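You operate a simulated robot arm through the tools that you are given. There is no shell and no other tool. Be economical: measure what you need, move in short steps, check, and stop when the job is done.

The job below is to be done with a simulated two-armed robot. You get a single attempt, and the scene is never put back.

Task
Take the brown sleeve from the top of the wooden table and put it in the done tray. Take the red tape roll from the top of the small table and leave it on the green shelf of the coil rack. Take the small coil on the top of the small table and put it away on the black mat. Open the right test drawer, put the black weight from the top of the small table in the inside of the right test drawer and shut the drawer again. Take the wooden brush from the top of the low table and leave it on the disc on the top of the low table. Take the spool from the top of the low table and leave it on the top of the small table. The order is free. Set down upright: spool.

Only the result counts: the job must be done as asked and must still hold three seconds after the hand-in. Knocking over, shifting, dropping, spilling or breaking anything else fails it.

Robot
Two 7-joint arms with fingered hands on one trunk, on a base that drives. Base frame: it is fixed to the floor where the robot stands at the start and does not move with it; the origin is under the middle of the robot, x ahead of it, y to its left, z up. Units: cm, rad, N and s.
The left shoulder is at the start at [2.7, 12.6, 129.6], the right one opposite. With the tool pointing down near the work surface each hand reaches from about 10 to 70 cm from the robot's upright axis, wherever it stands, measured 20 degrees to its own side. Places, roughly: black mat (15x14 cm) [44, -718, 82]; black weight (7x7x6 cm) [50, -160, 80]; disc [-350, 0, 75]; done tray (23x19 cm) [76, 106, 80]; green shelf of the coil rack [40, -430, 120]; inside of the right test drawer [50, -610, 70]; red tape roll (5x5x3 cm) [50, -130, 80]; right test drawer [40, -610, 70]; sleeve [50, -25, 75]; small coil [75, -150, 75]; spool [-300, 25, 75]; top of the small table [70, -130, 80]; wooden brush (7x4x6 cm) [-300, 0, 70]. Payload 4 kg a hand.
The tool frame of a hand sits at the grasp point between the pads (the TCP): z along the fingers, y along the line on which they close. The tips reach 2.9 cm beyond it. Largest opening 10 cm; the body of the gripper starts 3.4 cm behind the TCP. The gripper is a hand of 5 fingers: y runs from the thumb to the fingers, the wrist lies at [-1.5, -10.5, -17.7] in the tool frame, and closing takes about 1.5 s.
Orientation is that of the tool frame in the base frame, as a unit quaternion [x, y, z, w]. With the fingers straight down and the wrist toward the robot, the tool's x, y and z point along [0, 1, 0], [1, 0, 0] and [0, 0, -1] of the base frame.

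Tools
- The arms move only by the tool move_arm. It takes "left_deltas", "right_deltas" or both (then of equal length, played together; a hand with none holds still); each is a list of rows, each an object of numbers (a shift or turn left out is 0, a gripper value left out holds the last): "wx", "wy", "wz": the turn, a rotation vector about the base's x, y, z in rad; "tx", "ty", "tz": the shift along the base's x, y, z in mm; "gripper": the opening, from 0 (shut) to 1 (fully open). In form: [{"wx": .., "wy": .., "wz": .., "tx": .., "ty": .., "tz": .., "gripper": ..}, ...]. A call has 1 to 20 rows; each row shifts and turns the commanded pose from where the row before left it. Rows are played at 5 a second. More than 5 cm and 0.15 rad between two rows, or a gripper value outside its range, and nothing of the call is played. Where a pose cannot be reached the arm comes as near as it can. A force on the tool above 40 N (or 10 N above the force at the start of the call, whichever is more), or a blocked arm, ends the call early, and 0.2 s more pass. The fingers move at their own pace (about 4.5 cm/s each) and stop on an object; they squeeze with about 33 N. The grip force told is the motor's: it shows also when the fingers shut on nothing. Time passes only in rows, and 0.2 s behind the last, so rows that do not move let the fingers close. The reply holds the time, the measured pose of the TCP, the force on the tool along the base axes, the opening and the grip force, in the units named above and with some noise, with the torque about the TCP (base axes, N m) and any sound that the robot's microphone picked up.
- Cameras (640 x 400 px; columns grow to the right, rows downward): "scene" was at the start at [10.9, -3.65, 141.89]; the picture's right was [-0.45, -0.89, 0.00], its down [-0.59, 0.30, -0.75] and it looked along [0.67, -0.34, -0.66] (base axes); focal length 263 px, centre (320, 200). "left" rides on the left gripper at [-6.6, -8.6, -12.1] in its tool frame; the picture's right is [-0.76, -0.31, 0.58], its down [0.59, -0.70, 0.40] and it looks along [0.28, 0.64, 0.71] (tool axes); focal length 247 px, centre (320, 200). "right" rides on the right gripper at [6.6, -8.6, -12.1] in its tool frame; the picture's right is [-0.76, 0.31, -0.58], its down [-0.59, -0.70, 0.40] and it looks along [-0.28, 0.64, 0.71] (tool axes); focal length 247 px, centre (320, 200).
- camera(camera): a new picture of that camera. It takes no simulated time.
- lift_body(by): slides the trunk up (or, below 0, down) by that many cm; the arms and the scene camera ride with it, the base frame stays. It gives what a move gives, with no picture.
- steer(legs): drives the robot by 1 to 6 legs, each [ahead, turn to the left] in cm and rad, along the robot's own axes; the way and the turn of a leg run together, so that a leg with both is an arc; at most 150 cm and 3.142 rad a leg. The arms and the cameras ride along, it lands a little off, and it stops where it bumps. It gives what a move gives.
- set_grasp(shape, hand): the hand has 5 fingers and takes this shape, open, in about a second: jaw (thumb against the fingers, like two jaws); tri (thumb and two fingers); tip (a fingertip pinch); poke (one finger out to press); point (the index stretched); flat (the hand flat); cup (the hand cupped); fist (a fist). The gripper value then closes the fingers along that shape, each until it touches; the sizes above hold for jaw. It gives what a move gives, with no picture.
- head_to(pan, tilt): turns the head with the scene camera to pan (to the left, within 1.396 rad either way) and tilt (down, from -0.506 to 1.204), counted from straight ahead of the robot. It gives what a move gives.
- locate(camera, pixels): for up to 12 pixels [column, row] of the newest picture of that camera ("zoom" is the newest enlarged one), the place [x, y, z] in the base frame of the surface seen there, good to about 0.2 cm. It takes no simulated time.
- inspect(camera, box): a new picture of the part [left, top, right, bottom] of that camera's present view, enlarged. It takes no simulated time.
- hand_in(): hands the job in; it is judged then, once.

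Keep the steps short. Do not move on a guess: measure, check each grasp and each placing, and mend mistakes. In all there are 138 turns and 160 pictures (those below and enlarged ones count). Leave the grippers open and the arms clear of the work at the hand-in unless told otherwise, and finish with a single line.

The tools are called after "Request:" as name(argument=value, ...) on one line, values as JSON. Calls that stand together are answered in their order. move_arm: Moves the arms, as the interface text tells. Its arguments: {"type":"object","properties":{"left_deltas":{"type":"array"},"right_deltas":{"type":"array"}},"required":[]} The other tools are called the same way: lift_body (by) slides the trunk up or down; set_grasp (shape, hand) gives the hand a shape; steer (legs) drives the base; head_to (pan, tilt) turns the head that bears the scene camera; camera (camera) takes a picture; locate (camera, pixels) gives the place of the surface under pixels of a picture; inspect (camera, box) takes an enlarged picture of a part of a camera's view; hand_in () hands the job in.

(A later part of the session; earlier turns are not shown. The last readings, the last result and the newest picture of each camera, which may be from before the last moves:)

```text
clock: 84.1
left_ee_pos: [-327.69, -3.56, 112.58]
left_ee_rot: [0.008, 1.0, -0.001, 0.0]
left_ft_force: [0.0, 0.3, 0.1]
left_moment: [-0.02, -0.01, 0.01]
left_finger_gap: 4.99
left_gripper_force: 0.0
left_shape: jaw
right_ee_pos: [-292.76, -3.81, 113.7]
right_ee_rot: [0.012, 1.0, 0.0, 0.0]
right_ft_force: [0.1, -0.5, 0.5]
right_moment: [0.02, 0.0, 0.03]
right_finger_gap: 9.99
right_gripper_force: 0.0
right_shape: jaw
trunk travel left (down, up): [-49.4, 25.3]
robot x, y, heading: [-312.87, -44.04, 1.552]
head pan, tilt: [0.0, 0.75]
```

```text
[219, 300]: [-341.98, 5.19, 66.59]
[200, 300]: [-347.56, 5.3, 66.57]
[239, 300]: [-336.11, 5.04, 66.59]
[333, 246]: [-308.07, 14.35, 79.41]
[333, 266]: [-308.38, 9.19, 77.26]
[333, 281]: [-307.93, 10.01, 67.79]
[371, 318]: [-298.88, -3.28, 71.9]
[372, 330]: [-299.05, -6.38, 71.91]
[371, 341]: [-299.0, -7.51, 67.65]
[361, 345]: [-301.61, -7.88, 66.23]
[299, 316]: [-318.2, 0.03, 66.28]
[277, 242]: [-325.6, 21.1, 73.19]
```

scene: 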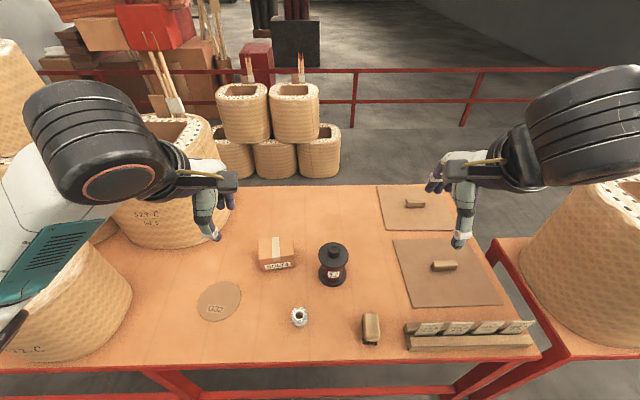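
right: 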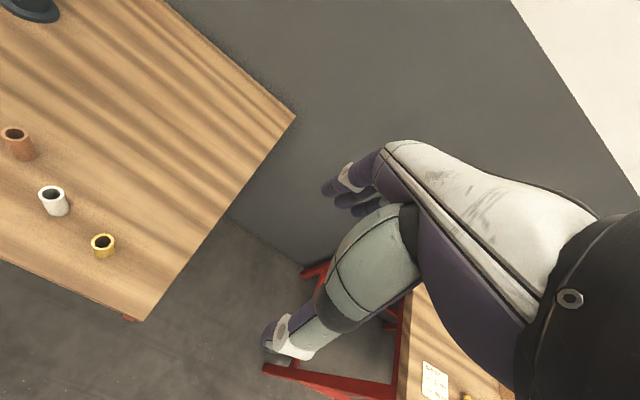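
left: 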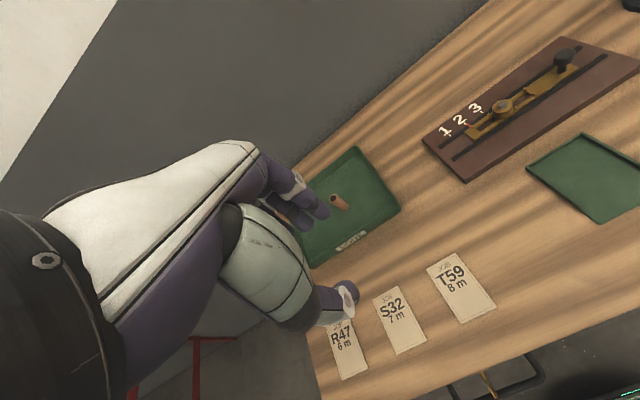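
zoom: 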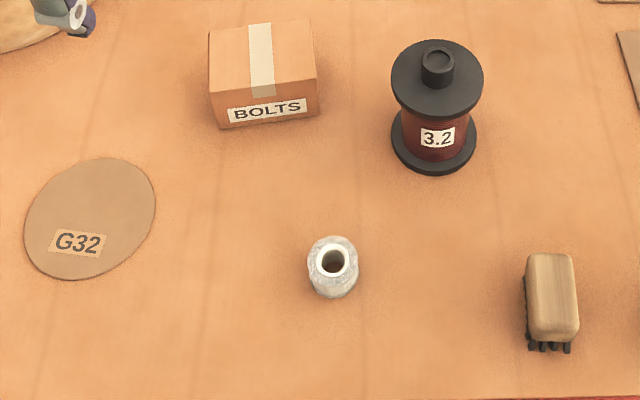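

The brush lies lengthwise along y at about (-299,-3.5), top z 72. I measure its top corners in the zoom, and lower the trunk by 12 cm.

Request:
locate(camera="zoom", pixels=[[531, 259], [568, 259], [575, 332], [534, 335], [550, 300], [550, 347], [437, 55], [395, 80], [480, 80], [438, 105], [30, 220], [152, 210]])

Request:
lift_body(by=-12)

Request:
camera(camera="right")

```text
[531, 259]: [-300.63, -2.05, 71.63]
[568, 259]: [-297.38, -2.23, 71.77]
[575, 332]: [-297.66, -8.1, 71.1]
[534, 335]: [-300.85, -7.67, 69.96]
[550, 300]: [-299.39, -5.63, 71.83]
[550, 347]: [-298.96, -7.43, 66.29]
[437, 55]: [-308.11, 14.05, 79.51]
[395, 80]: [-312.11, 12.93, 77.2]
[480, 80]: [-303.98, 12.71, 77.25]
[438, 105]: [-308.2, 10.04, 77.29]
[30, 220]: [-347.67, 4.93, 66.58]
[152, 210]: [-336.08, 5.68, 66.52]
```

```text
clock: 85.6
left_ee_pos: [-327.78, -3.33, 99.92]
left_ee_rot: [0.009, 1.0, -0.012, 0.0]
left_ft_force: [0.4, -0.4, 0.8]
left_moment: [0.0, 0.02, 0.0]
left_finger_gap: 5.01
left_gripper_force: 0.1
left_shape: jaw
right_ee_pos: [-292.78, -3.63, 101.35]
right_ee_rot: [0.011, 1.0, -0.005, 0.0]
right_ft_force: [0.3, 0.1, -0.2]
right_moment: [0.0, 0.0, 0.0]
right_finger_gap: 9.96
right_gripper_force: 0.1
right_shape: jaw
trunk travel left (down, up): [-37.4, 37.3]
robot x, y, heading: [-313.18, -44.18, 1.552]
head pan, tilt: [0.0, 0.75]
```

```text
127 pictures are left
```

right: 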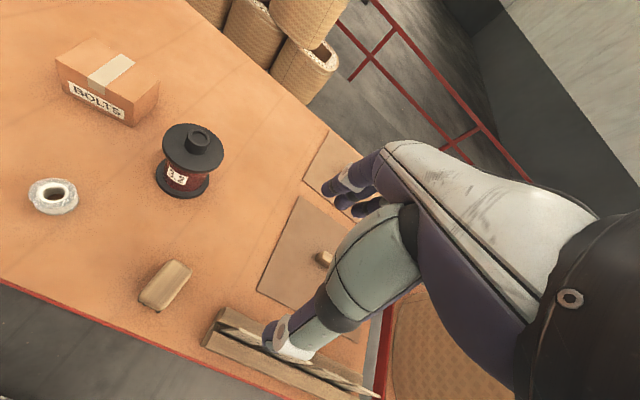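

Brush centre (-299.1,-4.9). I move the right hand over it, fully open, and lower to z≈82.

Request:
move_arm(right_deltas=[{"tx": -32, "ty": -6, "gripper": 1}, {"tx": -31, "ty": -6}, {"tz": -40}, {"tz": -40}, {"tz": -40}, {"tz": -40}, {"tz": -33}, {}])

Request:
camera(camera="right")

```text
clock: 87.4
left_ee_pos: [-327.79, -3.1, 99.92]
left_ee_rot: [0.009, 1.0, -0.012, 0.0]
left_ft_force: [-0.9, 0.2, -0.2]
left_moment: [0.0, -0.04, -0.03]
left_finger_gap: 5.0
left_gripper_force: 0.1
left_shape: jaw
right_ee_pos: [-297.79, -3.88, 83.6]
right_ee_rot: [0.012, 1.0, -0.005, -0.001]
right_ft_force: [-0.4, 0.7, 0.4]
right_moment: [0.02, -0.02, 0.01]
right_finger_gap: 9.99
right_gripper_force: 0.0
right_shape: jaw
right hand out of reach, approached as far as the arm can: row 1, 7
trunk travel left (down, up): [-37.4, 37.3]
robot x, y, heading: [-313.26, -44.11, 1.548]
head pan, tilt: [0.0, 0.75]
```

```text
126 pictures are left
```

right: 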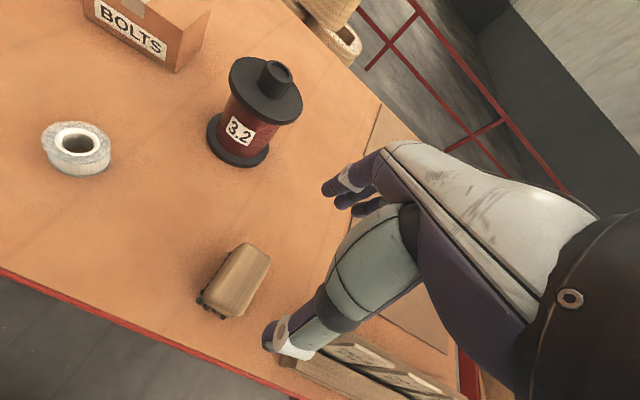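

The right arm is near its limit here (too close). I lift a bit, back the base off 10 cm, and re-aim.

Request:
move_arm(right_deltas=[{"tz": 40}, {"tz": 40}])

Request:
steer(legs=[[-10, 0]])

```text
clock: 88.0
left_ee_pos: [-327.87, -3.2, 99.9]
left_ee_rot: [0.008, 1.0, -0.012, 0.001]
left_ft_force: [-0.2, -0.3, -0.4]
left_moment: [0.0, 0.0, 0.01]
left_finger_gap: 5.01
left_gripper_force: 0.0
left_shape: jaw
right_ee_pos: [-297.95, -4.17, 91.93]
right_ee_rot: [0.012, 1.0, -0.005, 0.001]
right_ft_force: [0.6, -0.3, 0.4]
right_moment: [0.0, -0.02, 0.02]
right_finger_gap: 9.96
right_gripper_force: 0.0
right_shape: jaw
trunk travel left (down, up): [-37.4, 37.3]
robot x, y, heading: [-313.26, -43.81, 1.552]
head pan, tilt: [0.0, 0.75]
```

```text
clock: 89.2
left_ee_pos: [-328.1, -13.34, 100.02]
left_ee_rot: [0.009, 1.0, -0.013, 0.001]
left_ft_force: [-0.2, -0.5, -0.5]
left_moment: [0.0, 0.07, 0.01]
left_finger_gap: 4.96
left_gripper_force: 0.0
left_shape: jaw
right_ee_pos: [-298.04, -14.22, 91.85]
right_ee_rot: [0.013, 1.0, -0.004, 0.0]
right_ft_force: [-0.4, -0.9, 0.4]
right_moment: [0.05, -0.01, -0.02]
right_finger_gap: 9.98
right_gripper_force: 0.1
right_shape: jaw
trunk travel left (down, up): [-37.4, 37.3]
robot x, y, heading: [-313.43, -53.75, 1.549]
head pan, tilt: [0.0, 0.75]
```

Request:
move_arm(right_deltas=[{"ty": 31, "tx": -4}, {"ty": 31, "tx": -4}, {"ty": 31, "tx": -3}, {"tz": -40}, {"tz": -40}, {"tz": -18}, {}])

Request:
camera(camera="right")

```text
clock: 90.8
left_ee_pos: [-328.11, -13.21, 99.84]
left_ee_rot: [0.007, 1.0, -0.013, 0.001]
left_ft_force: [-0.1, 0.4, -0.4]
left_moment: [-0.05, -0.02, 0.01]
left_finger_gap: 5.01
left_gripper_force: 0.0
left_shape: jaw
right_ee_pos: [-297.56, -5.24, 83.93]
right_ee_rot: [0.011, 1.0, -0.004, 0.001]
right_ft_force: [0.8, -0.4, 0.0]
right_moment: [0.0, 0.0, 0.0]
right_finger_gap: 9.99
right_gripper_force: 0.0
right_shape: jaw
right hand out of reach, approached as far as the arm can: row 5, 6
trunk travel left (down, up): [-37.4, 37.3]
robot x, y, heading: [-313.26, -54.08, 1.549]
head pan, tilt: [0.0, 0.75]
```

```text
125 pictures are left
```

right: 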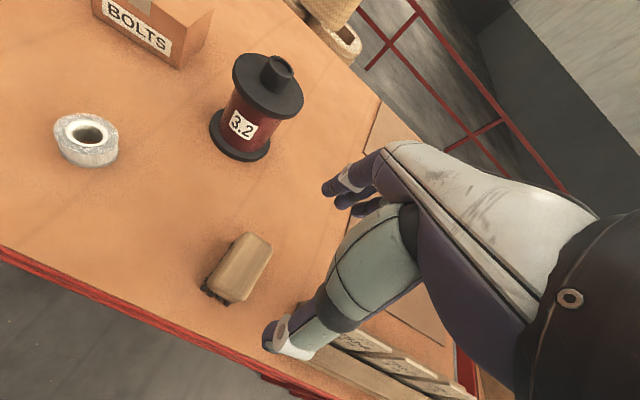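

Still limited. I raise the hand, turn the base left 0.4 so that the brush lies farther to the right side, and move the hand outward there.

Request:
move_arm(right_deltas=[{"tz": 40}, {"tz": 40}])

Request:
steer(legs=[[0, 0.4]])

```text
clock: 91.4
left_ee_pos: [-328.12, -13.19, 99.96]
left_ee_rot: [0.008, 1.0, -0.012, 0.001]
left_ft_force: [0.3, 0.0, -1.1]
left_moment: [0.02, 0.02, -0.04]
left_finger_gap: 5.02
left_gripper_force: 0.0
left_shape: jaw
right_ee_pos: [-297.68, -5.46, 91.73]
right_ee_rot: [0.011, 1.0, -0.005, 0.0]
right_ft_force: [-0.3, 0.0, 0.2]
right_moment: [0.02, -0.04, 0.03]
right_finger_gap: 9.99
right_gripper_force: 0.0
right_shape: jaw
trunk travel left (down, up): [-37.4, 37.3]
robot x, y, heading: [-313.08, -54.01, 1.553]
head pan, tilt: [0.0, 0.75]
```

```text
clock: 93.0
left_ee_pos: [-342.65, -21.96, 99.9]
left_ee_rot: [-0.188, 0.982, -0.012, 0.004]
left_ft_force: [-0.9, -0.3, 0.2]
left_moment: [0.0, -0.01, -0.01]
left_finger_gap: 5.0
left_gripper_force: 0.1
left_shape: jaw
right_ee_pos: [-317.57, -3.02, 91.61]
right_ee_rot: [-0.185, 0.983, -0.004, 0.002]
right_ft_force: [0.0, 0.5, 0.5]
right_moment: [-0.04, -0.02, 0.0]
right_finger_gap: 9.98
right_gripper_force: 0.1
right_shape: jaw
trunk travel left (down, up): [-37.4, 37.3]
robot x, y, heading: [-313.27, -54.08, 1.945]
head pan, tilt: [0.0, 0.75]
```

Request:
move_arm(right_deltas=[{"tx": 46, "ty": -5, "wz": -0.0935}, {"tx": 46, "ty": -5, "wz": -0.0935}, {"tx": 46, "ty": -5, "wz": -0.0935}, {"tx": 46, "ty": -4, "wz": -0.0935}, {"tz": -40}, {"tz": -40}, {"tz": -15}, {}])

Request:
camera(camera="right")

```text
clock: 94.8
left_ee_pos: [-342.66, -22.02, 99.96]
left_ee_rot: [-0.188, 0.982, -0.011, 0.003]
left_ft_force: [0.1, -0.5, 0.3]
left_moment: [-0.01, -0.02, -0.02]
left_finger_gap: 4.99
left_gripper_force: 0.1
left_shape: jaw
right_ee_pos: [-299.01, -4.82, 82.13]
right_ee_rot: [0.001, 1.0, -0.005, 0.0]
right_ft_force: [0.4, 0.2, -0.2]
right_moment: [-0.01, 0.0, -0.01]
right_finger_gap: 10.0
right_gripper_force: 0.1
right_shape: jaw
trunk travel left (down, up): [-37.4, 37.3]
robot x, y, heading: [-313.29, -54.38, 1.947]
head pan, tilt: [0.0, 0.75]
```

```text
124 pictures are left
```

right: 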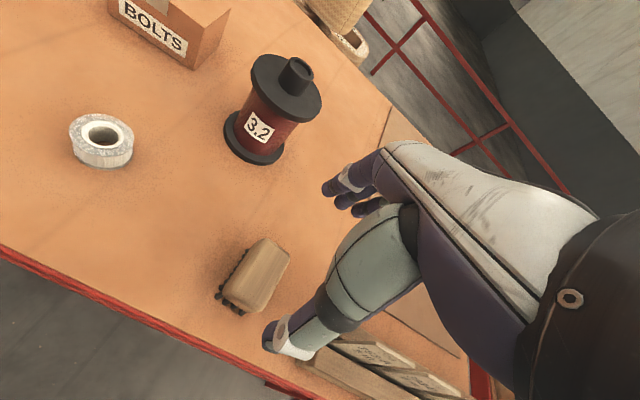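

Aligned (brush top centre ~ (262,274), predicted (264,272)). I check the clearance to the label rack at the thumb.

Request:
locate(camera="right", pixels=[[312, 362], [325, 345], [340, 335], [262, 274], [285, 250], [250, 312], [278, 335], [300, 345]])

```text
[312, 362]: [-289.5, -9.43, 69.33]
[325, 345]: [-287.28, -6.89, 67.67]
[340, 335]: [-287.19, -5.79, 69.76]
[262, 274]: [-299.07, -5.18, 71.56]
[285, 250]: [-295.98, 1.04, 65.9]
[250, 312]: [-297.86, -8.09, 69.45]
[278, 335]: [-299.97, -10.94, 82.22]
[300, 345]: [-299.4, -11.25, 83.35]
```

Rack starts at x≈-289.5, 9 cm from the thumb: clear. I descend to z≈70.6 in steps.

Request:
move_arm(right_deltas=[{"tz": -40}, {"tz": -40}, {"tz": -20}, {"tz": -15}, {}])

Request:
camera(camera="right")

```text
clock: 96.0
left_ee_pos: [-342.74, -22.03, 99.88]
left_ee_rot: [-0.188, 0.982, -0.012, 0.002]
left_ft_force: [-0.2, 0.6, 0.2]
left_moment: [0.01, 0.0, 0.0]
left_finger_gap: 4.98
left_gripper_force: 0.0
left_shape: jaw
right_ee_pos: [-297.94, -4.39, 75.72]
right_ee_rot: [0.001, 1.0, -0.006, 0.001]
right_ft_force: [0.9, 0.2, -0.4]
right_moment: [-0.04, -0.02, -0.03]
right_finger_gap: 10.0
right_gripper_force: 0.1
right_shape: jaw
right hand out of reach, approached as far as the arm can: row 2, 3, 4
trunk travel left (down, up): [-37.4, 37.3]
robot x, y, heading: [-313.46, -54.28, 1.945]
head pan, tilt: [0.0, 0.75]
```

```text
123 pictures are left
```

right: 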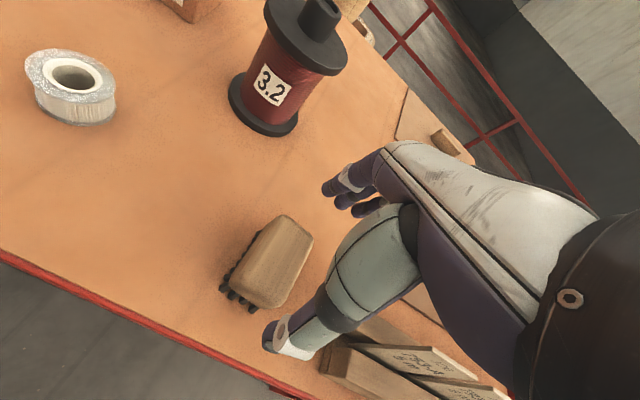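

Limit again at 75.7. I raise the hand 12 cm and lower the trunk 15 cm so that the arm has more room relative to the shoulder.

Request:
move_arm(right_deltas=[{"tz": 40}, {"tz": 40}, {"tz": 40}, {"tx": -11, "ty": -4, "tz": 30}])

Request:
lift_body(by=-15)

```text
clock: 97.0
left_ee_pos: [-342.61, -22.08, 100.05]
left_ee_rot: [-0.188, 0.982, -0.012, 0.003]
left_ft_force: [0.2, -1.0, 0.5]
left_moment: [0.0, -0.01, 0.01]
left_finger_gap: 5.02
left_gripper_force: 0.0
left_shape: jaw
right_ee_pos: [-299.0, -4.79, 90.77]
right_ee_rot: [0.001, 1.0, -0.005, 0.001]
right_ft_force: [0.3, -0.4, 0.5]
right_moment: [0.02, -0.01, -0.03]
right_finger_gap: 9.98
right_gripper_force: 0.1
right_shape: jaw
trunk travel left (down, up): [-37.4, 37.3]
robot x, y, heading: [-313.54, -54.2, 1.943]
head pan, tilt: [0.0, 0.75]
```

```text
clock: 98.7
left_ee_pos: [-343.17, -20.91, 80.65]
left_ee_rot: [-0.187, 0.98, -0.069, 0.014]
left_ft_force: [0.4, -0.7, 0.9]
left_moment: [0.01, -0.02, 0.01]
left_finger_gap: 4.98
left_gripper_force: 0.1
left_shape: jaw
right_ee_pos: [-299.06, -4.55, 75.6]
right_ee_rot: [0.001, 1.0, -0.007, 0.001]
right_ft_force: [-0.3, 0.4, 0.3]
right_moment: [0.01, 0.02, 0.02]
right_finger_gap: 9.97
right_gripper_force: 0.0
right_shape: jaw
trunk travel left (down, up): [-22.4, 52.3]
robot x, y, heading: [-312.87, -54.23, 1.947]
head pan, tilt: [0.0, 0.75]
```

Request:
move_arm(right_deltas=[{"tz": -20, "ty": -2}, {"tz": -20}, {"tz": -11}, {}])

Request:
camera(camera="right")

```text
clock: 99.7
left_ee_pos: [-343.15, -20.86, 80.67]
left_ee_rot: [-0.187, 0.98, -0.069, 0.012]
left_ft_force: [0.3, 0.3, -0.6]
left_moment: [-0.01, 0.0, 0.04]
left_finger_gap: 5.03
left_gripper_force: 0.0
left_shape: jaw
right_ee_pos: [-299.16, -4.66, 70.48]
right_ee_rot: [0.001, 1.0, -0.007, 0.001]
right_ft_force: [-0.2, -0.1, 0.3]
right_moment: [-0.03, 0.01, 0.03]
right_finger_gap: 10.0
right_gripper_force: 0.1
right_shape: jaw
trunk travel left (down, up): [-22.4, 52.3]
robot x, y, heading: [-313.3, -54.21, 1.946]
head pan, tilt: [0.0, 0.75]
```

```text
122 pictures are left
```

right: 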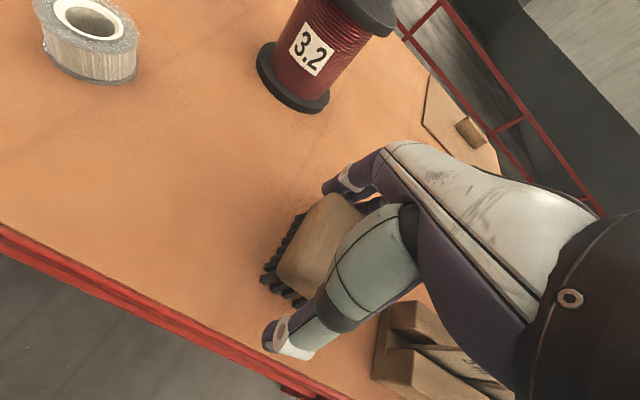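

Reached 70.5; the brush is between thumb and fingers. Close.

Request:
move_arm(right_deltas=[{"gripper": 0}, {}, {}, {}, {}, {}, {}])

Request:
camera(camera="right")

```text
clock: 101.3
left_ee_pos: [-342.93, -20.9, 80.63]
left_ee_rot: [-0.188, 0.98, -0.068, 0.013]
left_ft_force: [-0.4, -0.5, 0.6]
left_moment: [0.02, 0.0, -0.03]
left_finger_gap: 4.99
left_gripper_force: 0.0
left_shape: jaw
right_ee_pos: [-299.01, -4.68, 70.51]
right_ee_rot: [0.001, 1.0, -0.007, 0.001]
right_ft_force: [0.2, 0.0, 1.7]
right_moment: [-0.14, -0.02, -0.04]
right_finger_gap: 6.29
right_gripper_force: 33.3
right_shape: jaw
trunk travel left (down, up): [-22.4, 52.3]
robot x, y, heading: [-313.41, -53.98, 1.948]
head pan, tilt: [0.0, 0.75]
```

```text
121 pictures are left
```

right: 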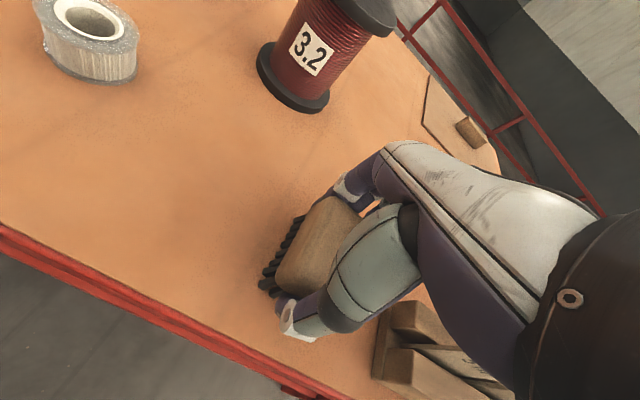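

Gripped (gap 6.3, 33 N). I lift the right hand ~22 cm, and raise the left by 15.

Request:
move_arm(right_deltas=[{"tz": 20}, {"tz": 40}, {"tz": 40}, {"tz": 40}, {"tz": 40}, {"tz": 40}], left_deltas=[{"tz": 25}, {"tz": 25}, {"tz": 25}, {"tz": 25}, {"tz": 25}, {"tz": 25}])

Request:
steer(legs=[[0, 0.43]])

Request:
head_to(pan=-0.4, tilt=0.75)

Request:
camera(camera="scene")

Request:
camera(camera="right")

```text
clock: 102.7
left_ee_pos: [-342.92, -20.86, 95.65]
left_ee_rot: [-0.188, 0.98, -0.069, 0.014]
left_ft_force: [-0.1, 0.0, 0.2]
left_moment: [0.01, 0.0, 0.0]
left_finger_gap: 5.02
left_gripper_force: 0.0
left_shape: jaw
right_ee_pos: [-299.12, -2.75, 92.16]
right_ee_rot: [0.0, 1.0, -0.008, 0.001]
right_ft_force: [1.6, -0.1, -0.9]
right_moment: [0.02, 0.0, 0.01]
right_finger_gap: 6.31
right_gripper_force: 33.4
right_shape: jaw
right hand out of reach, approached as far as the arm can: row 2, 3, 4
trunk travel left (down, up): [-22.4, 52.3]
robot x, y, heading: [-313.22, -53.96, 1.952]
head pan, tilt: [0.0, 0.75]
```

```text
clock: 104.4
left_ee_pos: [-354.08, -36.15, 95.57]
left_ee_rot: [-0.392, 0.917, -0.065, 0.027]
left_ft_force: [-0.7, -0.2, -0.3]
left_moment: [-0.02, 0.06, -0.03]
left_finger_gap: 5.01
left_gripper_force: 0.0
left_shape: jaw
right_ee_pos: [-321.65, -1.49, 92.1]
right_ee_rot: [-0.211, 0.977, -0.006, 0.002]
right_ft_force: [0.2, 0.6, -1.3]
right_moment: [-0.02, 0.02, 0.0]
right_finger_gap: 6.31
right_gripper_force: 32.7
right_shape: jaw
trunk travel left (down, up): [-22.4, 52.3]
robot x, y, heading: [-313.5, -53.79, 2.376]
head pan, tilt: [0.0, 0.75]
```

```text
clock: 105.3
left_ee_pos: [-354.08, -36.13, 95.66]
left_ee_rot: [-0.391, 0.918, -0.066, 0.028]
left_ft_force: [-0.3, 0.0, 0.3]
left_moment: [-0.01, 0.0, 0.0]
left_finger_gap: 4.97
left_gripper_force: 0.0
left_shape: jaw
right_ee_pos: [-321.52, -1.42, 92.14]
right_ee_rot: [-0.212, 0.977, -0.006, 0.002]
right_ft_force: [0.4, 0.9, 0.9]
right_moment: [0.01, -0.02, 0.01]
right_finger_gap: 6.29
right_gripper_force: 32.8
right_shape: jaw
trunk travel left (down, up): [-22.4, 52.3]
robot x, y, heading: [-313.61, -54.0, 2.375]
head pan, tilt: [-0.4, 0.75]
```

```text
120 pictures are left
```

scene: 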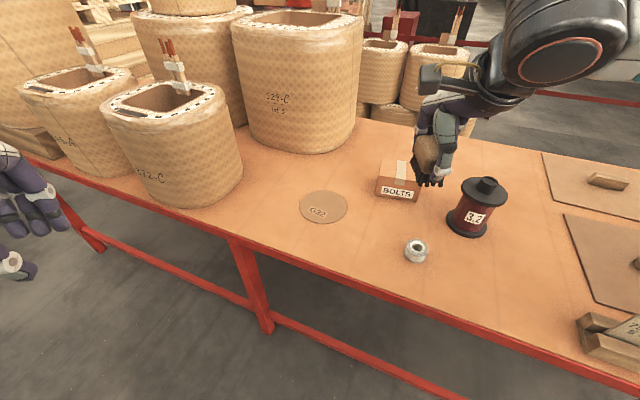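

```text
119 pictures are left
```

right: 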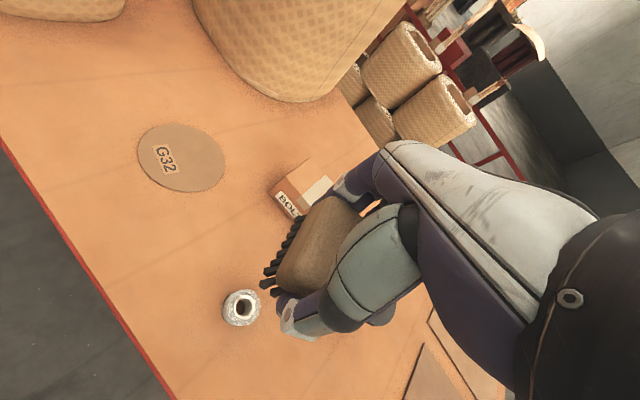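

Request:
locate(camera="scene", pixels=[[323, 206], [301, 207], [346, 207], [241, 165], [225, 200], [290, 152], [378, 190], [188, 92], [417, 245]])

```text
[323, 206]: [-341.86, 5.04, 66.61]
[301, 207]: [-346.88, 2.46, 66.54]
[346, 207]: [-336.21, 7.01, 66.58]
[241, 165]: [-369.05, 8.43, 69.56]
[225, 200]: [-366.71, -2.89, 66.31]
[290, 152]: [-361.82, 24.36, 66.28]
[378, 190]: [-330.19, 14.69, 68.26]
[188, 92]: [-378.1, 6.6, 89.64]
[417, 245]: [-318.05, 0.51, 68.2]
```

Disc centre (-341.9,5). I carry the brush over it, then lower to z≈80.

Request:
move_arm(right_deltas=[{"tx": -41, "ty": 13}, {"tx": -41, "ty": 13}, {"tx": -41, "ty": 13}, {"tx": -41, "ty": 13}, {"tx": -40, "ty": 12}, {"tz": -40}, {"tz": -40}, {"tz": -40}, {}])

Request:
camera(camera="right")

Request:
camera(camera="scene")

```text
clock: 107.3
left_ee_pos: [-354.17, -36.13, 95.54]
left_ee_rot: [-0.391, 0.917, -0.065, 0.027]
left_ft_force: [0.1, -0.2, -1.0]
left_moment: [0.01, 0.02, -0.01]
left_finger_gap: 4.99
left_gripper_force: 0.0
left_shape: jaw
right_ee_pos: [-341.84, 4.86, 79.82]
right_ee_rot: [-0.211, 0.977, -0.006, 0.003]
right_ft_force: [0.0, -0.3, 0.2]
right_moment: [-0.02, -0.02, -0.02]
right_finger_gap: 6.29
right_gripper_force: 33.1
right_shape: jaw
trunk travel left (down, up): [-22.4, 52.3]
robot x, y, heading: [-313.23, -54.17, 2.375]
head pan, tilt: [-0.4, 0.75]
```

```text
118 pictures are left
```

right: 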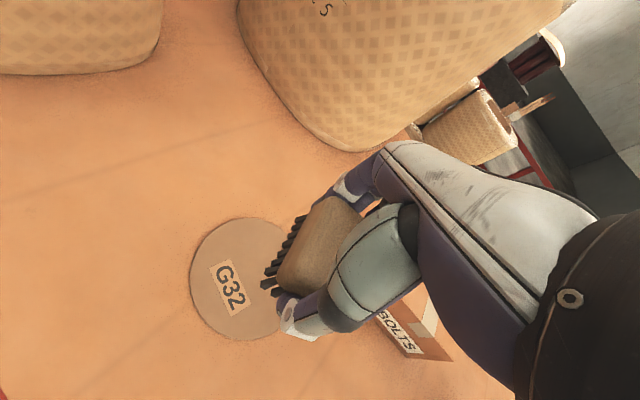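

```text
117 pictures are left
```

scene: 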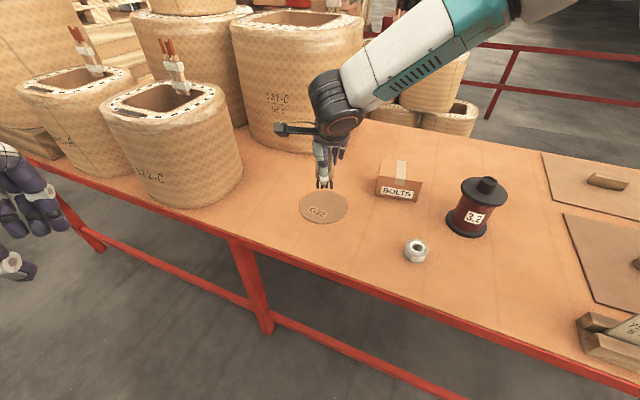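

Request:
locate(camera="right", pixels=[[191, 278], [240, 219], [240, 338], [240, 278], [255, 255]])

```text
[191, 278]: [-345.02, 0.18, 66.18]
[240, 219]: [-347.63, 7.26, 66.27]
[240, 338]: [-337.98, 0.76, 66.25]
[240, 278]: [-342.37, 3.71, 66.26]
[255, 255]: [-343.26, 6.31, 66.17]
```

The rim points fit a circle centred at (-342,5), matching the TCP. I lower to z≈70.9 and release.

Request:
move_arm(right_deltas=[{"tz": -40}, {"tz": -30}, {"tz": -12}, {"tz": -6}, {}])

Request:
camera(camera="right")

```text
clock: 108.5
left_ee_pos: [-354.11, -36.1, 95.62]
left_ee_rot: [-0.391, 0.918, -0.064, 0.028]
left_ft_force: [0.7, 0.5, 0.3]
left_moment: [0.01, 0.01, -0.01]
left_finger_gap: 4.96
left_gripper_force: 0.1
left_shape: jaw
right_ee_pos: [-342.09, 4.89, 71.35]
right_ee_rot: [-0.211, 0.977, -0.007, 0.003]
right_ft_force: [0.1, -0.1, -1.5]
right_moment: [0.0, -0.01, 0.04]
right_finger_gap: 6.29
right_gripper_force: 33.1
right_shape: jaw
trunk travel left (down, up): [-22.4, 52.3]
robot x, y, heading: [-313.25, -54.21, 2.376]
head pan, tilt: [-0.4, 0.75]
```

```text
116 pictures are left
```

right: 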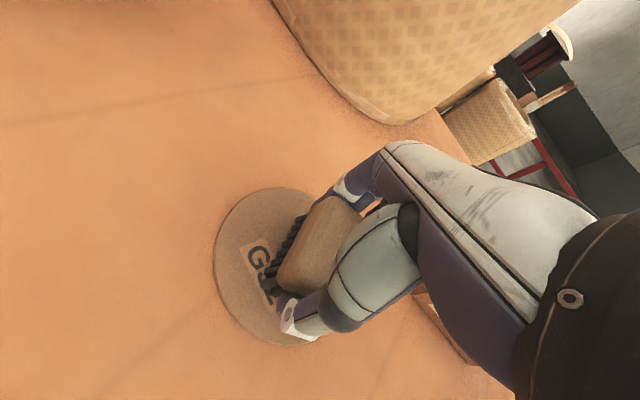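

Request:
move_arm(right_deltas=[{"tz": -4}, {}, {"gripper": 1}, {}, {}, {}, {}])

Request:
move_arm(right_deltas=[{"tz": 20}, {"tz": 40}, {"tz": 40}, {"tz": 40}, {"tz": 40}, {}])

Request:
camera(camera="right")

```text
clock: 110.1
left_ee_pos: [-354.17, -36.21, 95.56]
left_ee_rot: [-0.391, 0.918, -0.065, 0.027]
left_ft_force: [0.4, 0.5, -0.4]
left_moment: [0.03, -0.04, 0.02]
left_finger_gap: 5.01
left_gripper_force: 0.0
left_shape: jaw
right_ee_pos: [-342.08, 4.86, 71.03]
right_ee_rot: [-0.211, 0.977, -0.007, 0.003]
right_ft_force: [-0.3, -1.1, -0.8]
right_moment: [-0.01, -0.02, -0.01]
right_finger_gap: 9.98
right_gripper_force: 0.1
right_shape: jaw
trunk travel left (down, up): [-22.4, 52.3]
robot x, y, heading: [-313.3, -53.98, 2.377]
head pan, tilt: [-0.4, 0.75]
```

```text
clock: 111.5
left_ee_pos: [-354.15, -36.14, 95.57]
left_ee_rot: [-0.391, 0.918, -0.065, 0.027]
left_ft_force: [-0.1, 0.1, -0.1]
left_moment: [0.01, 0.01, 0.01]
left_finger_gap: 4.98
left_gripper_force: 0.1
left_shape: jaw
right_ee_pos: [-342.08, 4.81, 89.14]
right_ee_rot: [-0.212, 0.977, -0.007, 0.003]
right_ft_force: [-0.8, -0.3, -0.2]
right_moment: [-0.03, 0.02, 0.0]
right_finger_gap: 9.98
right_gripper_force: 0.0
right_shape: jaw
trunk travel left (down, up): [-22.4, 52.3]
robot x, y, heading: [-313.33, -53.89, 2.377]
head pan, tilt: [-0.4, 0.75]
```

```text
115 pictures are left
```

right: 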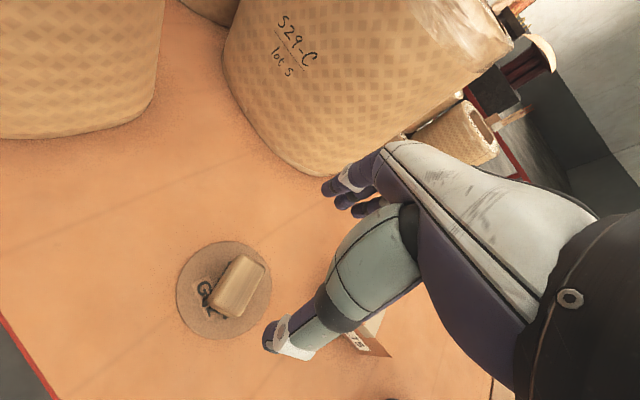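

The brush sits upright fully on the disc. Next the spool: raise the hand, turn right 0.43, and drive 12 cm closer.

Request:
move_arm(right_deltas=[{"tz": 40}, {"tz": 20}])

Request:
steer(legs=[[0, -0.43], [11, 0]])

Request:
camera(camera="scene")

```text
clock: 112.1
left_ee_pos: [-354.08, -36.16, 95.56]
left_ee_rot: [-0.391, 0.918, -0.064, 0.027]
left_ft_force: [0.5, -0.6, -0.4]
left_moment: [0.01, 0.0, 0.02]
left_finger_gap: 5.0
left_gripper_force: 0.1
left_shape: jaw
right_ee_pos: [-342.27, 4.64, 94.92]
right_ee_rot: [-0.211, 0.977, -0.008, 0.001]
right_ft_force: [-0.4, 0.2, 0.2]
right_moment: [0.01, -0.01, 0.0]
right_finger_gap: 9.97
right_gripper_force: 0.1
right_shape: jaw
trunk travel left (down, up): [-22.4, 52.3]
robot x, y, heading: [-313.48, -53.9, 2.377]
head pan, tilt: [-0.4, 0.75]
```

```text
clock: 114.6
left_ee_pos: [-346.83, -10.52, 95.54]
left_ee_rot: [-0.186, 0.98, -0.069, 0.012]
left_ft_force: [-0.2, -0.2, 0.7]
left_moment: [0.0, 0.01, -0.03]
left_finger_gap: 5.02
left_gripper_force: 0.1
left_shape: jaw
right_ee_pos: [-319.07, 21.54, 95.0]
right_ee_rot: [0.002, 1.0, -0.008, 0.001]
right_ft_force: [-0.7, 0.9, 0.5]
right_moment: [0.02, -0.03, -0.01]
right_finger_gap: 9.97
right_gripper_force: 0.1
right_shape: jaw
trunk travel left (down, up): [-22.4, 52.3]
robot x, y, heading: [-317.1, -43.8, 1.944]
head pan, tilt: [-0.4, 0.75]
```

```text
114 pictures are left
```

scene: 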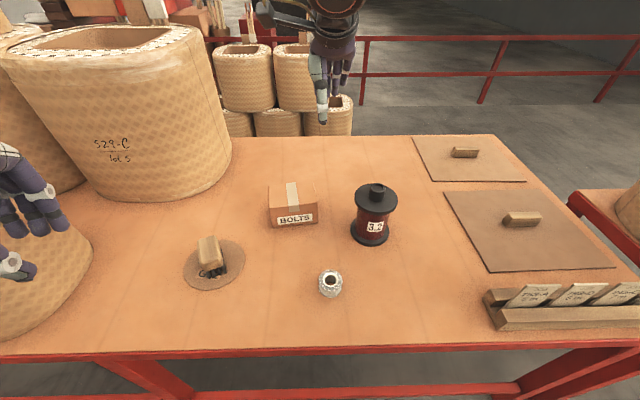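

Request:
inspect(camera="scene", box=[330, 170, 410, 250])

Request:
camera(camera="right")

```text
5.00 times, centred on (370, 210) of scene
```

zoom: 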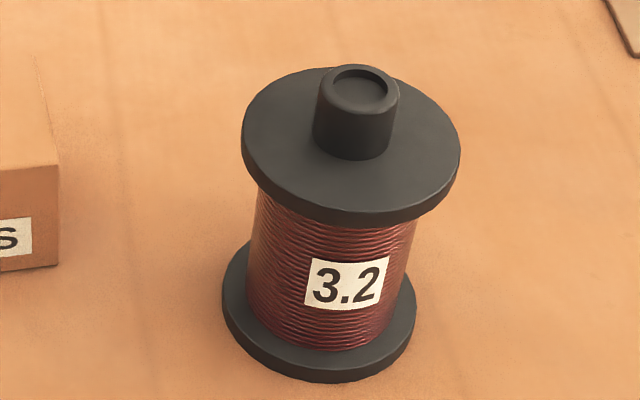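

```text
112 pictures are left
```

right: 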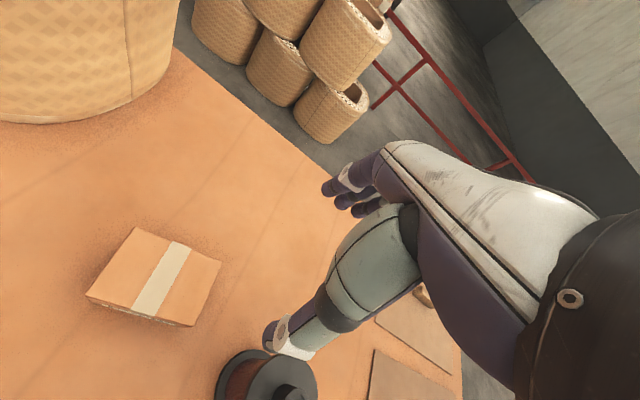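

Request:
locate(camera="zoom", pixels=[[322, 78], [395, 80], [357, 70], [357, 110], [248, 130], [455, 150], [350, 205], [290, 78], [420, 85], [357, 88], [318, 350]])

```text
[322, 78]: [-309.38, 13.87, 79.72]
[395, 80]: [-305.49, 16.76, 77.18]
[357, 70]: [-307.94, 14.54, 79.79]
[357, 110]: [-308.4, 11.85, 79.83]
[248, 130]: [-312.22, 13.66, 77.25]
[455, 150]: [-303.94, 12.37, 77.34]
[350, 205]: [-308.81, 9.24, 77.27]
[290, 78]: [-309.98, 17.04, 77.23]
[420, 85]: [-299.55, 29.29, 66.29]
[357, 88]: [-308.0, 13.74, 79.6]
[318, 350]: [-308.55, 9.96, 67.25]
```

Spool centre (-308.1,13.2), flange diameter ~8.3 at z≈77.2, knob top 79.8. I position the right hand over it and lower to z≈85.

Request:
move_arm(right_deltas=[{"tx": 37, "ty": -28, "gripper": 1}, {"tx": 37, "ty": -28}, {"tx": 36, "ty": -27}, {"tz": -40}, {"tz": -40}, {"tz": -20}, {}])

Request:
camera(camera="right")

```text
clock: 116.2
left_ee_pos: [-346.85, -10.55, 95.66]
left_ee_rot: [-0.187, 0.98, -0.07, 0.013]
left_ft_force: [-0.2, 0.3, -1.0]
left_moment: [-0.02, 0.0, 0.01]
left_finger_gap: 5.0
left_gripper_force: 0.1
left_shape: jaw
right_ee_pos: [-308.17, 13.0, 84.87]
right_ee_rot: [0.002, 1.0, -0.007, 0.0]
right_ft_force: [0.2, 0.3, 0.8]
right_moment: [0.01, 0.05, 0.0]
right_finger_gap: 9.99
right_gripper_force: 0.1
right_shape: jaw
trunk travel left (down, up): [-22.4, 52.3]
robot x, y, heading: [-317.44, -43.81, 1.945]
head pan, tilt: [-0.4, 0.75]
```

```text
111 pictures are left
```

right: 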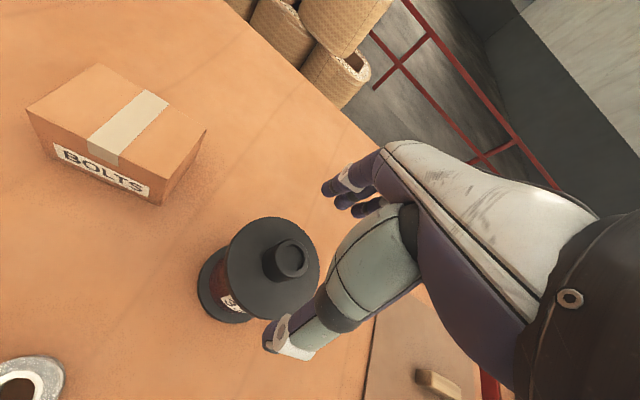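

Knob centre (290,259) vs predicted (291,260): centred. I descend to z≈77.4 slowly.

Request:
move_arm(right_deltas=[{"tz": -25}, {"tz": -25}, {"tz": -24}, {}])

Request:
camera(camera="right")

```text
clock: 117.2
left_ee_pos: [-346.91, -10.57, 95.5]
left_ee_rot: [-0.187, 0.98, -0.068, 0.014]
left_ft_force: [-0.1, 0.3, 0.3]
left_moment: [0.03, -0.03, 0.05]
left_finger_gap: 5.01
left_gripper_force: 0.1
left_shape: jaw
right_ee_pos: [-307.93, 13.32, 77.46]
right_ee_rot: [0.003, 1.0, -0.007, 0.0]
right_ft_force: [-1.9, 1.6, 1.3]
right_moment: [0.03, 0.0, -0.01]
right_finger_gap: 10.02
right_gripper_force: 0.0
right_shape: jaw
trunk travel left (down, up): [-22.4, 52.3]
robot x, y, heading: [-317.45, -43.72, 1.946]
head pan, tilt: [-0.4, 0.75]
```

```text
110 pictures are left
```

right: 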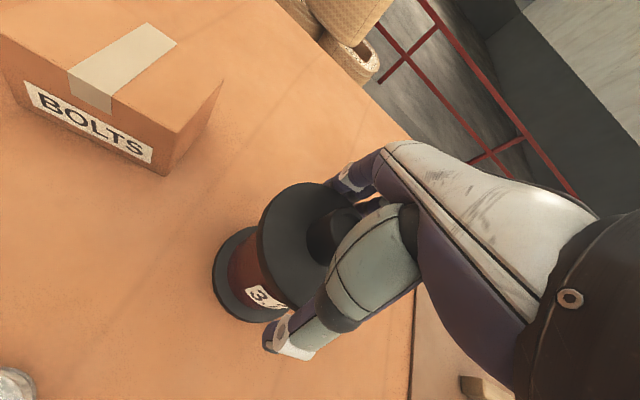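

No contact trouble; the flange is between thumb and fingers. Close.

Request:
move_arm(right_deltas=[{"gripper": 0}, {}, {}, {}, {}, {}, {}])

Request:
move_arm(right_deltas=[{"tz": 10}, {"tz": 20}, {"tz": 30}, {}])

Request:
camera(camera="right")

Request:
camera(camera="scene")

```text
clock: 118.8
left_ee_pos: [-346.91, -10.48, 95.45]
left_ee_rot: [-0.186, 0.98, -0.07, 0.013]
left_ft_force: [0.3, 0.9, 0.0]
left_moment: [0.02, 0.01, 0.01]
left_finger_gap: 4.99
left_gripper_force: 0.1
left_shape: jaw
right_ee_pos: [-307.92, 13.25, 77.36]
right_ee_rot: [0.002, 1.0, -0.008, 0.0]
right_ft_force: [-0.4, 0.6, -0.6]
right_moment: [0.24, 0.04, 0.01]
right_finger_gap: 8.34
right_gripper_force: 33.0
right_shape: jaw
trunk travel left (down, up): [-22.4, 52.3]
robot x, y, heading: [-317.68, -44.31, 1.946]
head pan, tilt: [-0.4, 0.75]
```

```text
clock: 119.8
left_ee_pos: [-346.99, -10.47, 95.51]
left_ee_rot: [-0.186, 0.98, -0.07, 0.013]
left_ft_force: [-0.1, -0.1, 0.7]
left_moment: [-0.03, 0.01, 0.01]
left_finger_gap: 4.98
left_gripper_force: 0.1
left_shape: jaw
right_ee_pos: [-308.02, 13.05, 83.59]
right_ee_rot: [0.003, 1.0, -0.008, 0.001]
right_ft_force: [-0.3, 0.2, -4.7]
right_moment: [0.0, 0.0, -0.01]
right_finger_gap: 8.33
right_gripper_force: 33.2
right_shape: jaw
trunk travel left (down, up): [-22.4, 52.3]
robot x, y, heading: [-317.27, -43.83, 1.946]
head pan, tilt: [-0.4, 0.75]
```

```text
109 pictures are left
```

right: 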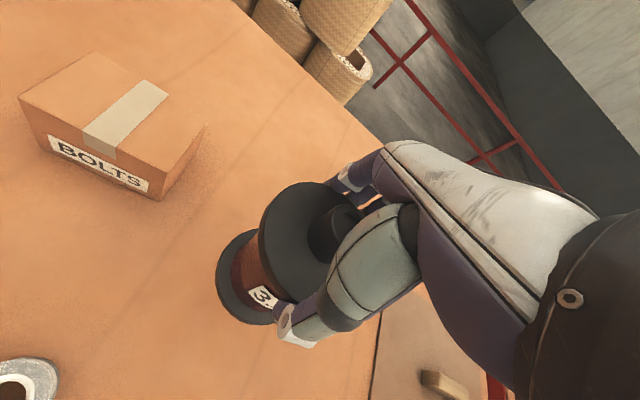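

```text
108 pictures are left
```

scene: 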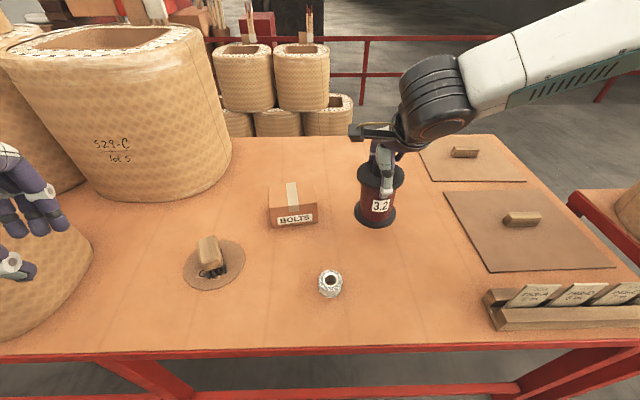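

The spool is lifted upright, about 0.45 kg. I raise it further, raise the trunk 27 cm, and back away from the table.

Request:
move_arm(right_deltas=[{"tz": 40}, {"tz": 40}, {"tz": 20}])

Request:
lift_body(by=27)

Request:
steer(legs=[[-20, 0]])

Request:
camera(camera="right")

```text
clock: 120.6
left_ee_pos: [-346.86, -10.53, 95.53]
left_ee_rot: [-0.186, 0.98, -0.069, 0.013]
left_ft_force: [-0.7, 1.0, 0.1]
left_moment: [0.02, -0.02, -0.01]
left_finger_gap: 5.0
left_gripper_force: 0.1
left_shape: jaw
right_ee_pos: [-308.1, 13.23, 93.46]
right_ee_rot: [0.003, 1.0, -0.008, 0.001]
right_ft_force: [-0.7, 0.3, -4.6]
right_moment: [-0.01, 0.03, -0.01]
right_finger_gap: 8.34
right_gripper_force: 32.7
right_shape: jaw
trunk travel left (down, up): [-22.4, 52.3]
robot x, y, heading: [-317.58, -44.0, 1.949]
head pan, tilt: [-0.4, 0.75]
```

```text
clock: 123.3
left_ee_pos: [-346.87, -10.44, 122.56]
left_ee_rot: [-0.186, 0.98, -0.07, 0.013]
left_ft_force: [-1.1, 0.0, 0.1]
left_moment: [0.02, -0.02, -0.03]
left_finger_gap: 5.01
left_gripper_force: 0.0
left_shape: jaw
right_ee_pos: [-308.06, 13.31, 120.37]
right_ee_rot: [0.003, 1.0, -0.008, 0.001]
right_ft_force: [0.2, 0.4, -4.1]
right_moment: [-0.02, 0.02, -0.01]
right_finger_gap: 8.31
right_gripper_force: 32.8
right_shape: jaw
trunk travel left (down, up): [-49.4, 25.3]
robot x, y, heading: [-317.37, -43.96, 1.945]
head pan, tilt: [-0.4, 0.75]
```

```text
clock: 124.9
left_ee_pos: [-339.84, -28.93, 122.6]
left_ee_rot: [-0.188, 0.98, -0.069, 0.014]
left_ft_force: [-0.1, -0.2, 1.6]
left_moment: [0.01, 0.04, 0.02]
left_finger_gap: 5.01
left_gripper_force: 0.1
left_shape: jaw
right_ee_pos: [-301.02, -4.86, 120.7]
right_ee_rot: [0.001, 1.0, -0.007, 0.001]
right_ft_force: [-0.5, -1.0, -4.0]
right_moment: [0.0, -0.01, 0.01]
right_finger_gap: 8.35
right_gripper_force: 32.9
right_shape: jaw
trunk travel left (down, up): [-49.4, 25.3]
robot x, y, heading: [-310.09, -61.76, 1.948]
head pan, tilt: [-0.4, 0.75]
```

```text
107 pictures are left
```

right: 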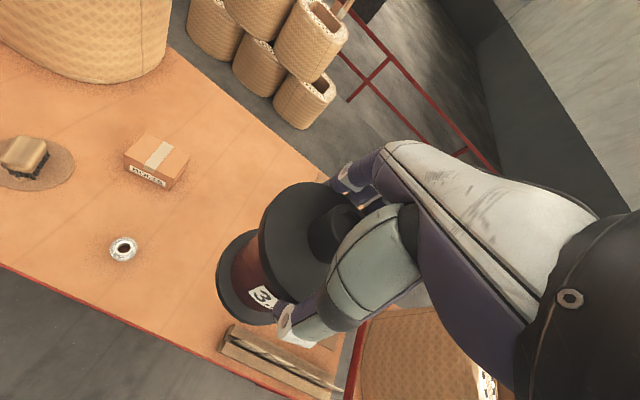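

Held well. Turn to face +x and drive along the corridor back to about (-60,-62), then look at the small table.

Request:
steer(legs=[[0, -1.948], [130, 0], [120, 0]])

Request:
head_to(pan=-0.5, tilt=0.45)

Request:
camera(camera="scene")

```text
clock: 142.1
left_ee_pos: [-15.73, -48.44, 122.68]
left_ee_rot: [0.704, 0.706, -0.049, -0.049]
left_ft_force: [-0.5, -0.2, 0.3]
left_moment: [-0.01, 0.04, -0.02]
left_finger_gap: 5.02
left_gripper_force: 0.0
left_shape: jaw
right_ee_pos: [-7.79, -93.38, 120.57]
right_ee_rot: [0.828, 0.561, -0.005, -0.006]
right_ft_force: [-0.1, -0.1, -4.1]
right_moment: [0.04, 0.03, 0.01]
right_finger_gap: 8.3
right_gripper_force: 32.7
right_shape: jaw
trunk travel left (down, up): [-49.4, 25.3]
robot x, y, heading: [-58.11, -63.84, 0.004]
head pan, tilt: [-0.4, 0.75]
```

```text
clock: 142.9
left_ee_pos: [-15.8, -48.55, 122.61]
left_ee_rot: [0.705, 0.706, -0.049, -0.05]
left_ft_force: [0.3, 0.1, 1.3]
left_moment: [0.0, 0.0, 0.03]
left_finger_gap: 5.0
left_gripper_force: 0.1
left_shape: jaw
right_ee_pos: [-7.7, -93.45, 120.57]
right_ee_rot: [0.828, 0.561, -0.006, -0.006]
right_ft_force: [-0.1, 0.6, -3.9]
right_moment: [-0.02, 0.0, 0.02]
right_finger_gap: 8.3
right_gripper_force: 33.4
right_shape: jaw
trunk travel left (down, up): [-49.4, 25.3]
robot x, y, heading: [-57.83, -63.77, 0.003]
head pan, tilt: [-0.499, 0.45]
```

```text
106 pictures are left
```

scene: 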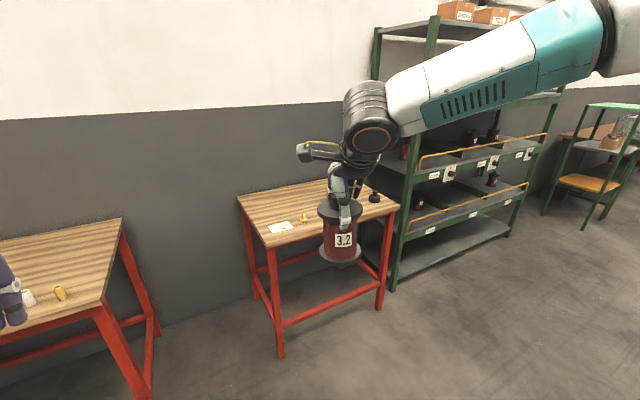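

Request:
locate(camera="scene", pixels=[[239, 197], [268, 245], [398, 212], [280, 350], [392, 285], [435, 175], [548, 98], [510, 232], [375, 197], [304, 217], [280, 227]])

Request:
inspect(camera="scene", box=[220, 150, 420, 275])

```text
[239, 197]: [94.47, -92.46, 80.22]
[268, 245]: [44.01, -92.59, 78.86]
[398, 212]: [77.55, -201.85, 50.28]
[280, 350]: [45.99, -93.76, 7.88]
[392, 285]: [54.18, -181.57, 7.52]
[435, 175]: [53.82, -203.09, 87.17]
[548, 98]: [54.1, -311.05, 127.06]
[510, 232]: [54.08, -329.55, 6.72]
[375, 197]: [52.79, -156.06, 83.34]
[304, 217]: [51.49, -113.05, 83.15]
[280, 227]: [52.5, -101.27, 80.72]
```

```text
3.20 times, centred on (320, 212) of scene
```

zoom: 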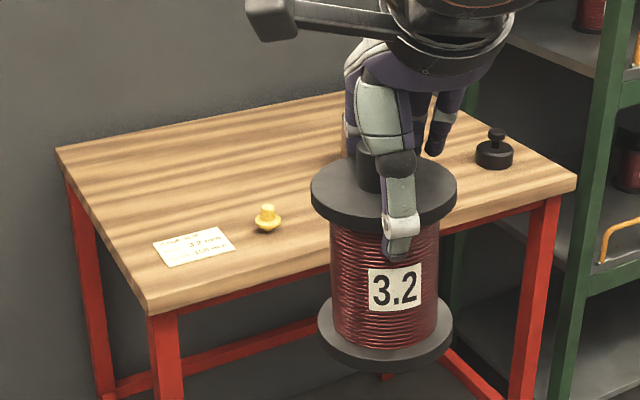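

Small table: x 43.5–95, y -92.5…-165, z≈80.4. I will put the spool in the free back-left area at about (70,-106). I drive to (14,-85) facing +x.

Request:
steer(legs=[[0, -0.287], [74.5, 0], [0, 0.285]])

Request:
head_to(pan=-0.5, tilt=0.75)

Request:
camera(camera="scene")

Request:
camera(camera="right")

```text
clock: 148.9
left_ee_pos: [56.81, -69.47, 122.5]
left_ee_rot: [0.705, 0.706, -0.05, -0.049]
left_ft_force: [-0.1, -0.2, -0.1]
left_moment: [0.0, -0.03, 0.0]
left_finger_gap: 5.0
left_gripper_force: 0.0
left_shape: jaw
right_ee_pos: [64.6, -114.44, 120.61]
right_ee_rot: [0.827, 0.561, -0.006, -0.006]
right_ft_force: [0.5, 0.0, -3.4]
right_moment: [0.03, 0.01, -0.04]
right_finger_gap: 8.33
right_gripper_force: 33.1
right_shape: jaw
trunk travel left (down, up): [-49.4, 25.3]
robot x, y, heading: [15.24, -85.33, 0.006]
head pan, tilt: [-0.499, 0.45]
```

```text
clock: 149.7
left_ee_pos: [56.74, -69.66, 122.6]
left_ee_rot: [0.705, 0.706, -0.05, -0.051]
left_ft_force: [-0.2, -0.3, 1.0]
left_moment: [0.0, -0.03, -0.02]
left_finger_gap: 5.02
left_gripper_force: 0.0
left_shape: jaw
right_ee_pos: [64.73, -114.45, 120.54]
right_ee_rot: [0.827, 0.562, -0.005, -0.005]
right_ft_force: [-0.7, 0.1, -4.1]
right_moment: [0.02, 0.02, -0.03]
right_finger_gap: 8.34
right_gripper_force: 32.4
right_shape: jaw
trunk travel left (down, up): [-49.4, 25.3]
robot x, y, heading: [14.72, -84.93, 0.006]
head pan, tilt: [-0.499, 0.75]
```

```text
104 pictures are left
```

scene: 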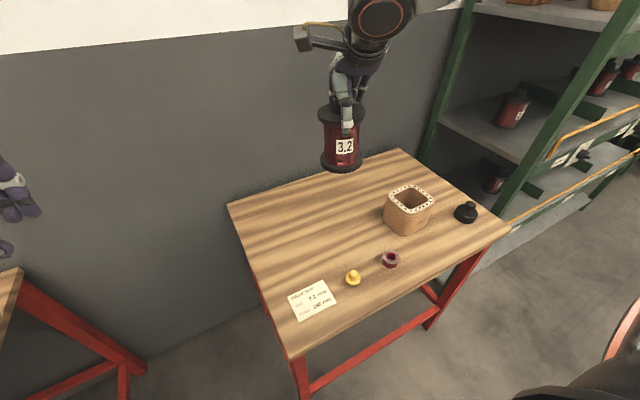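

```text
103 pictures are left
```

right: 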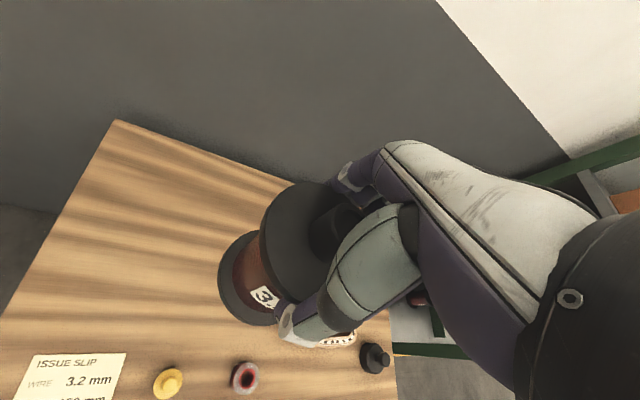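

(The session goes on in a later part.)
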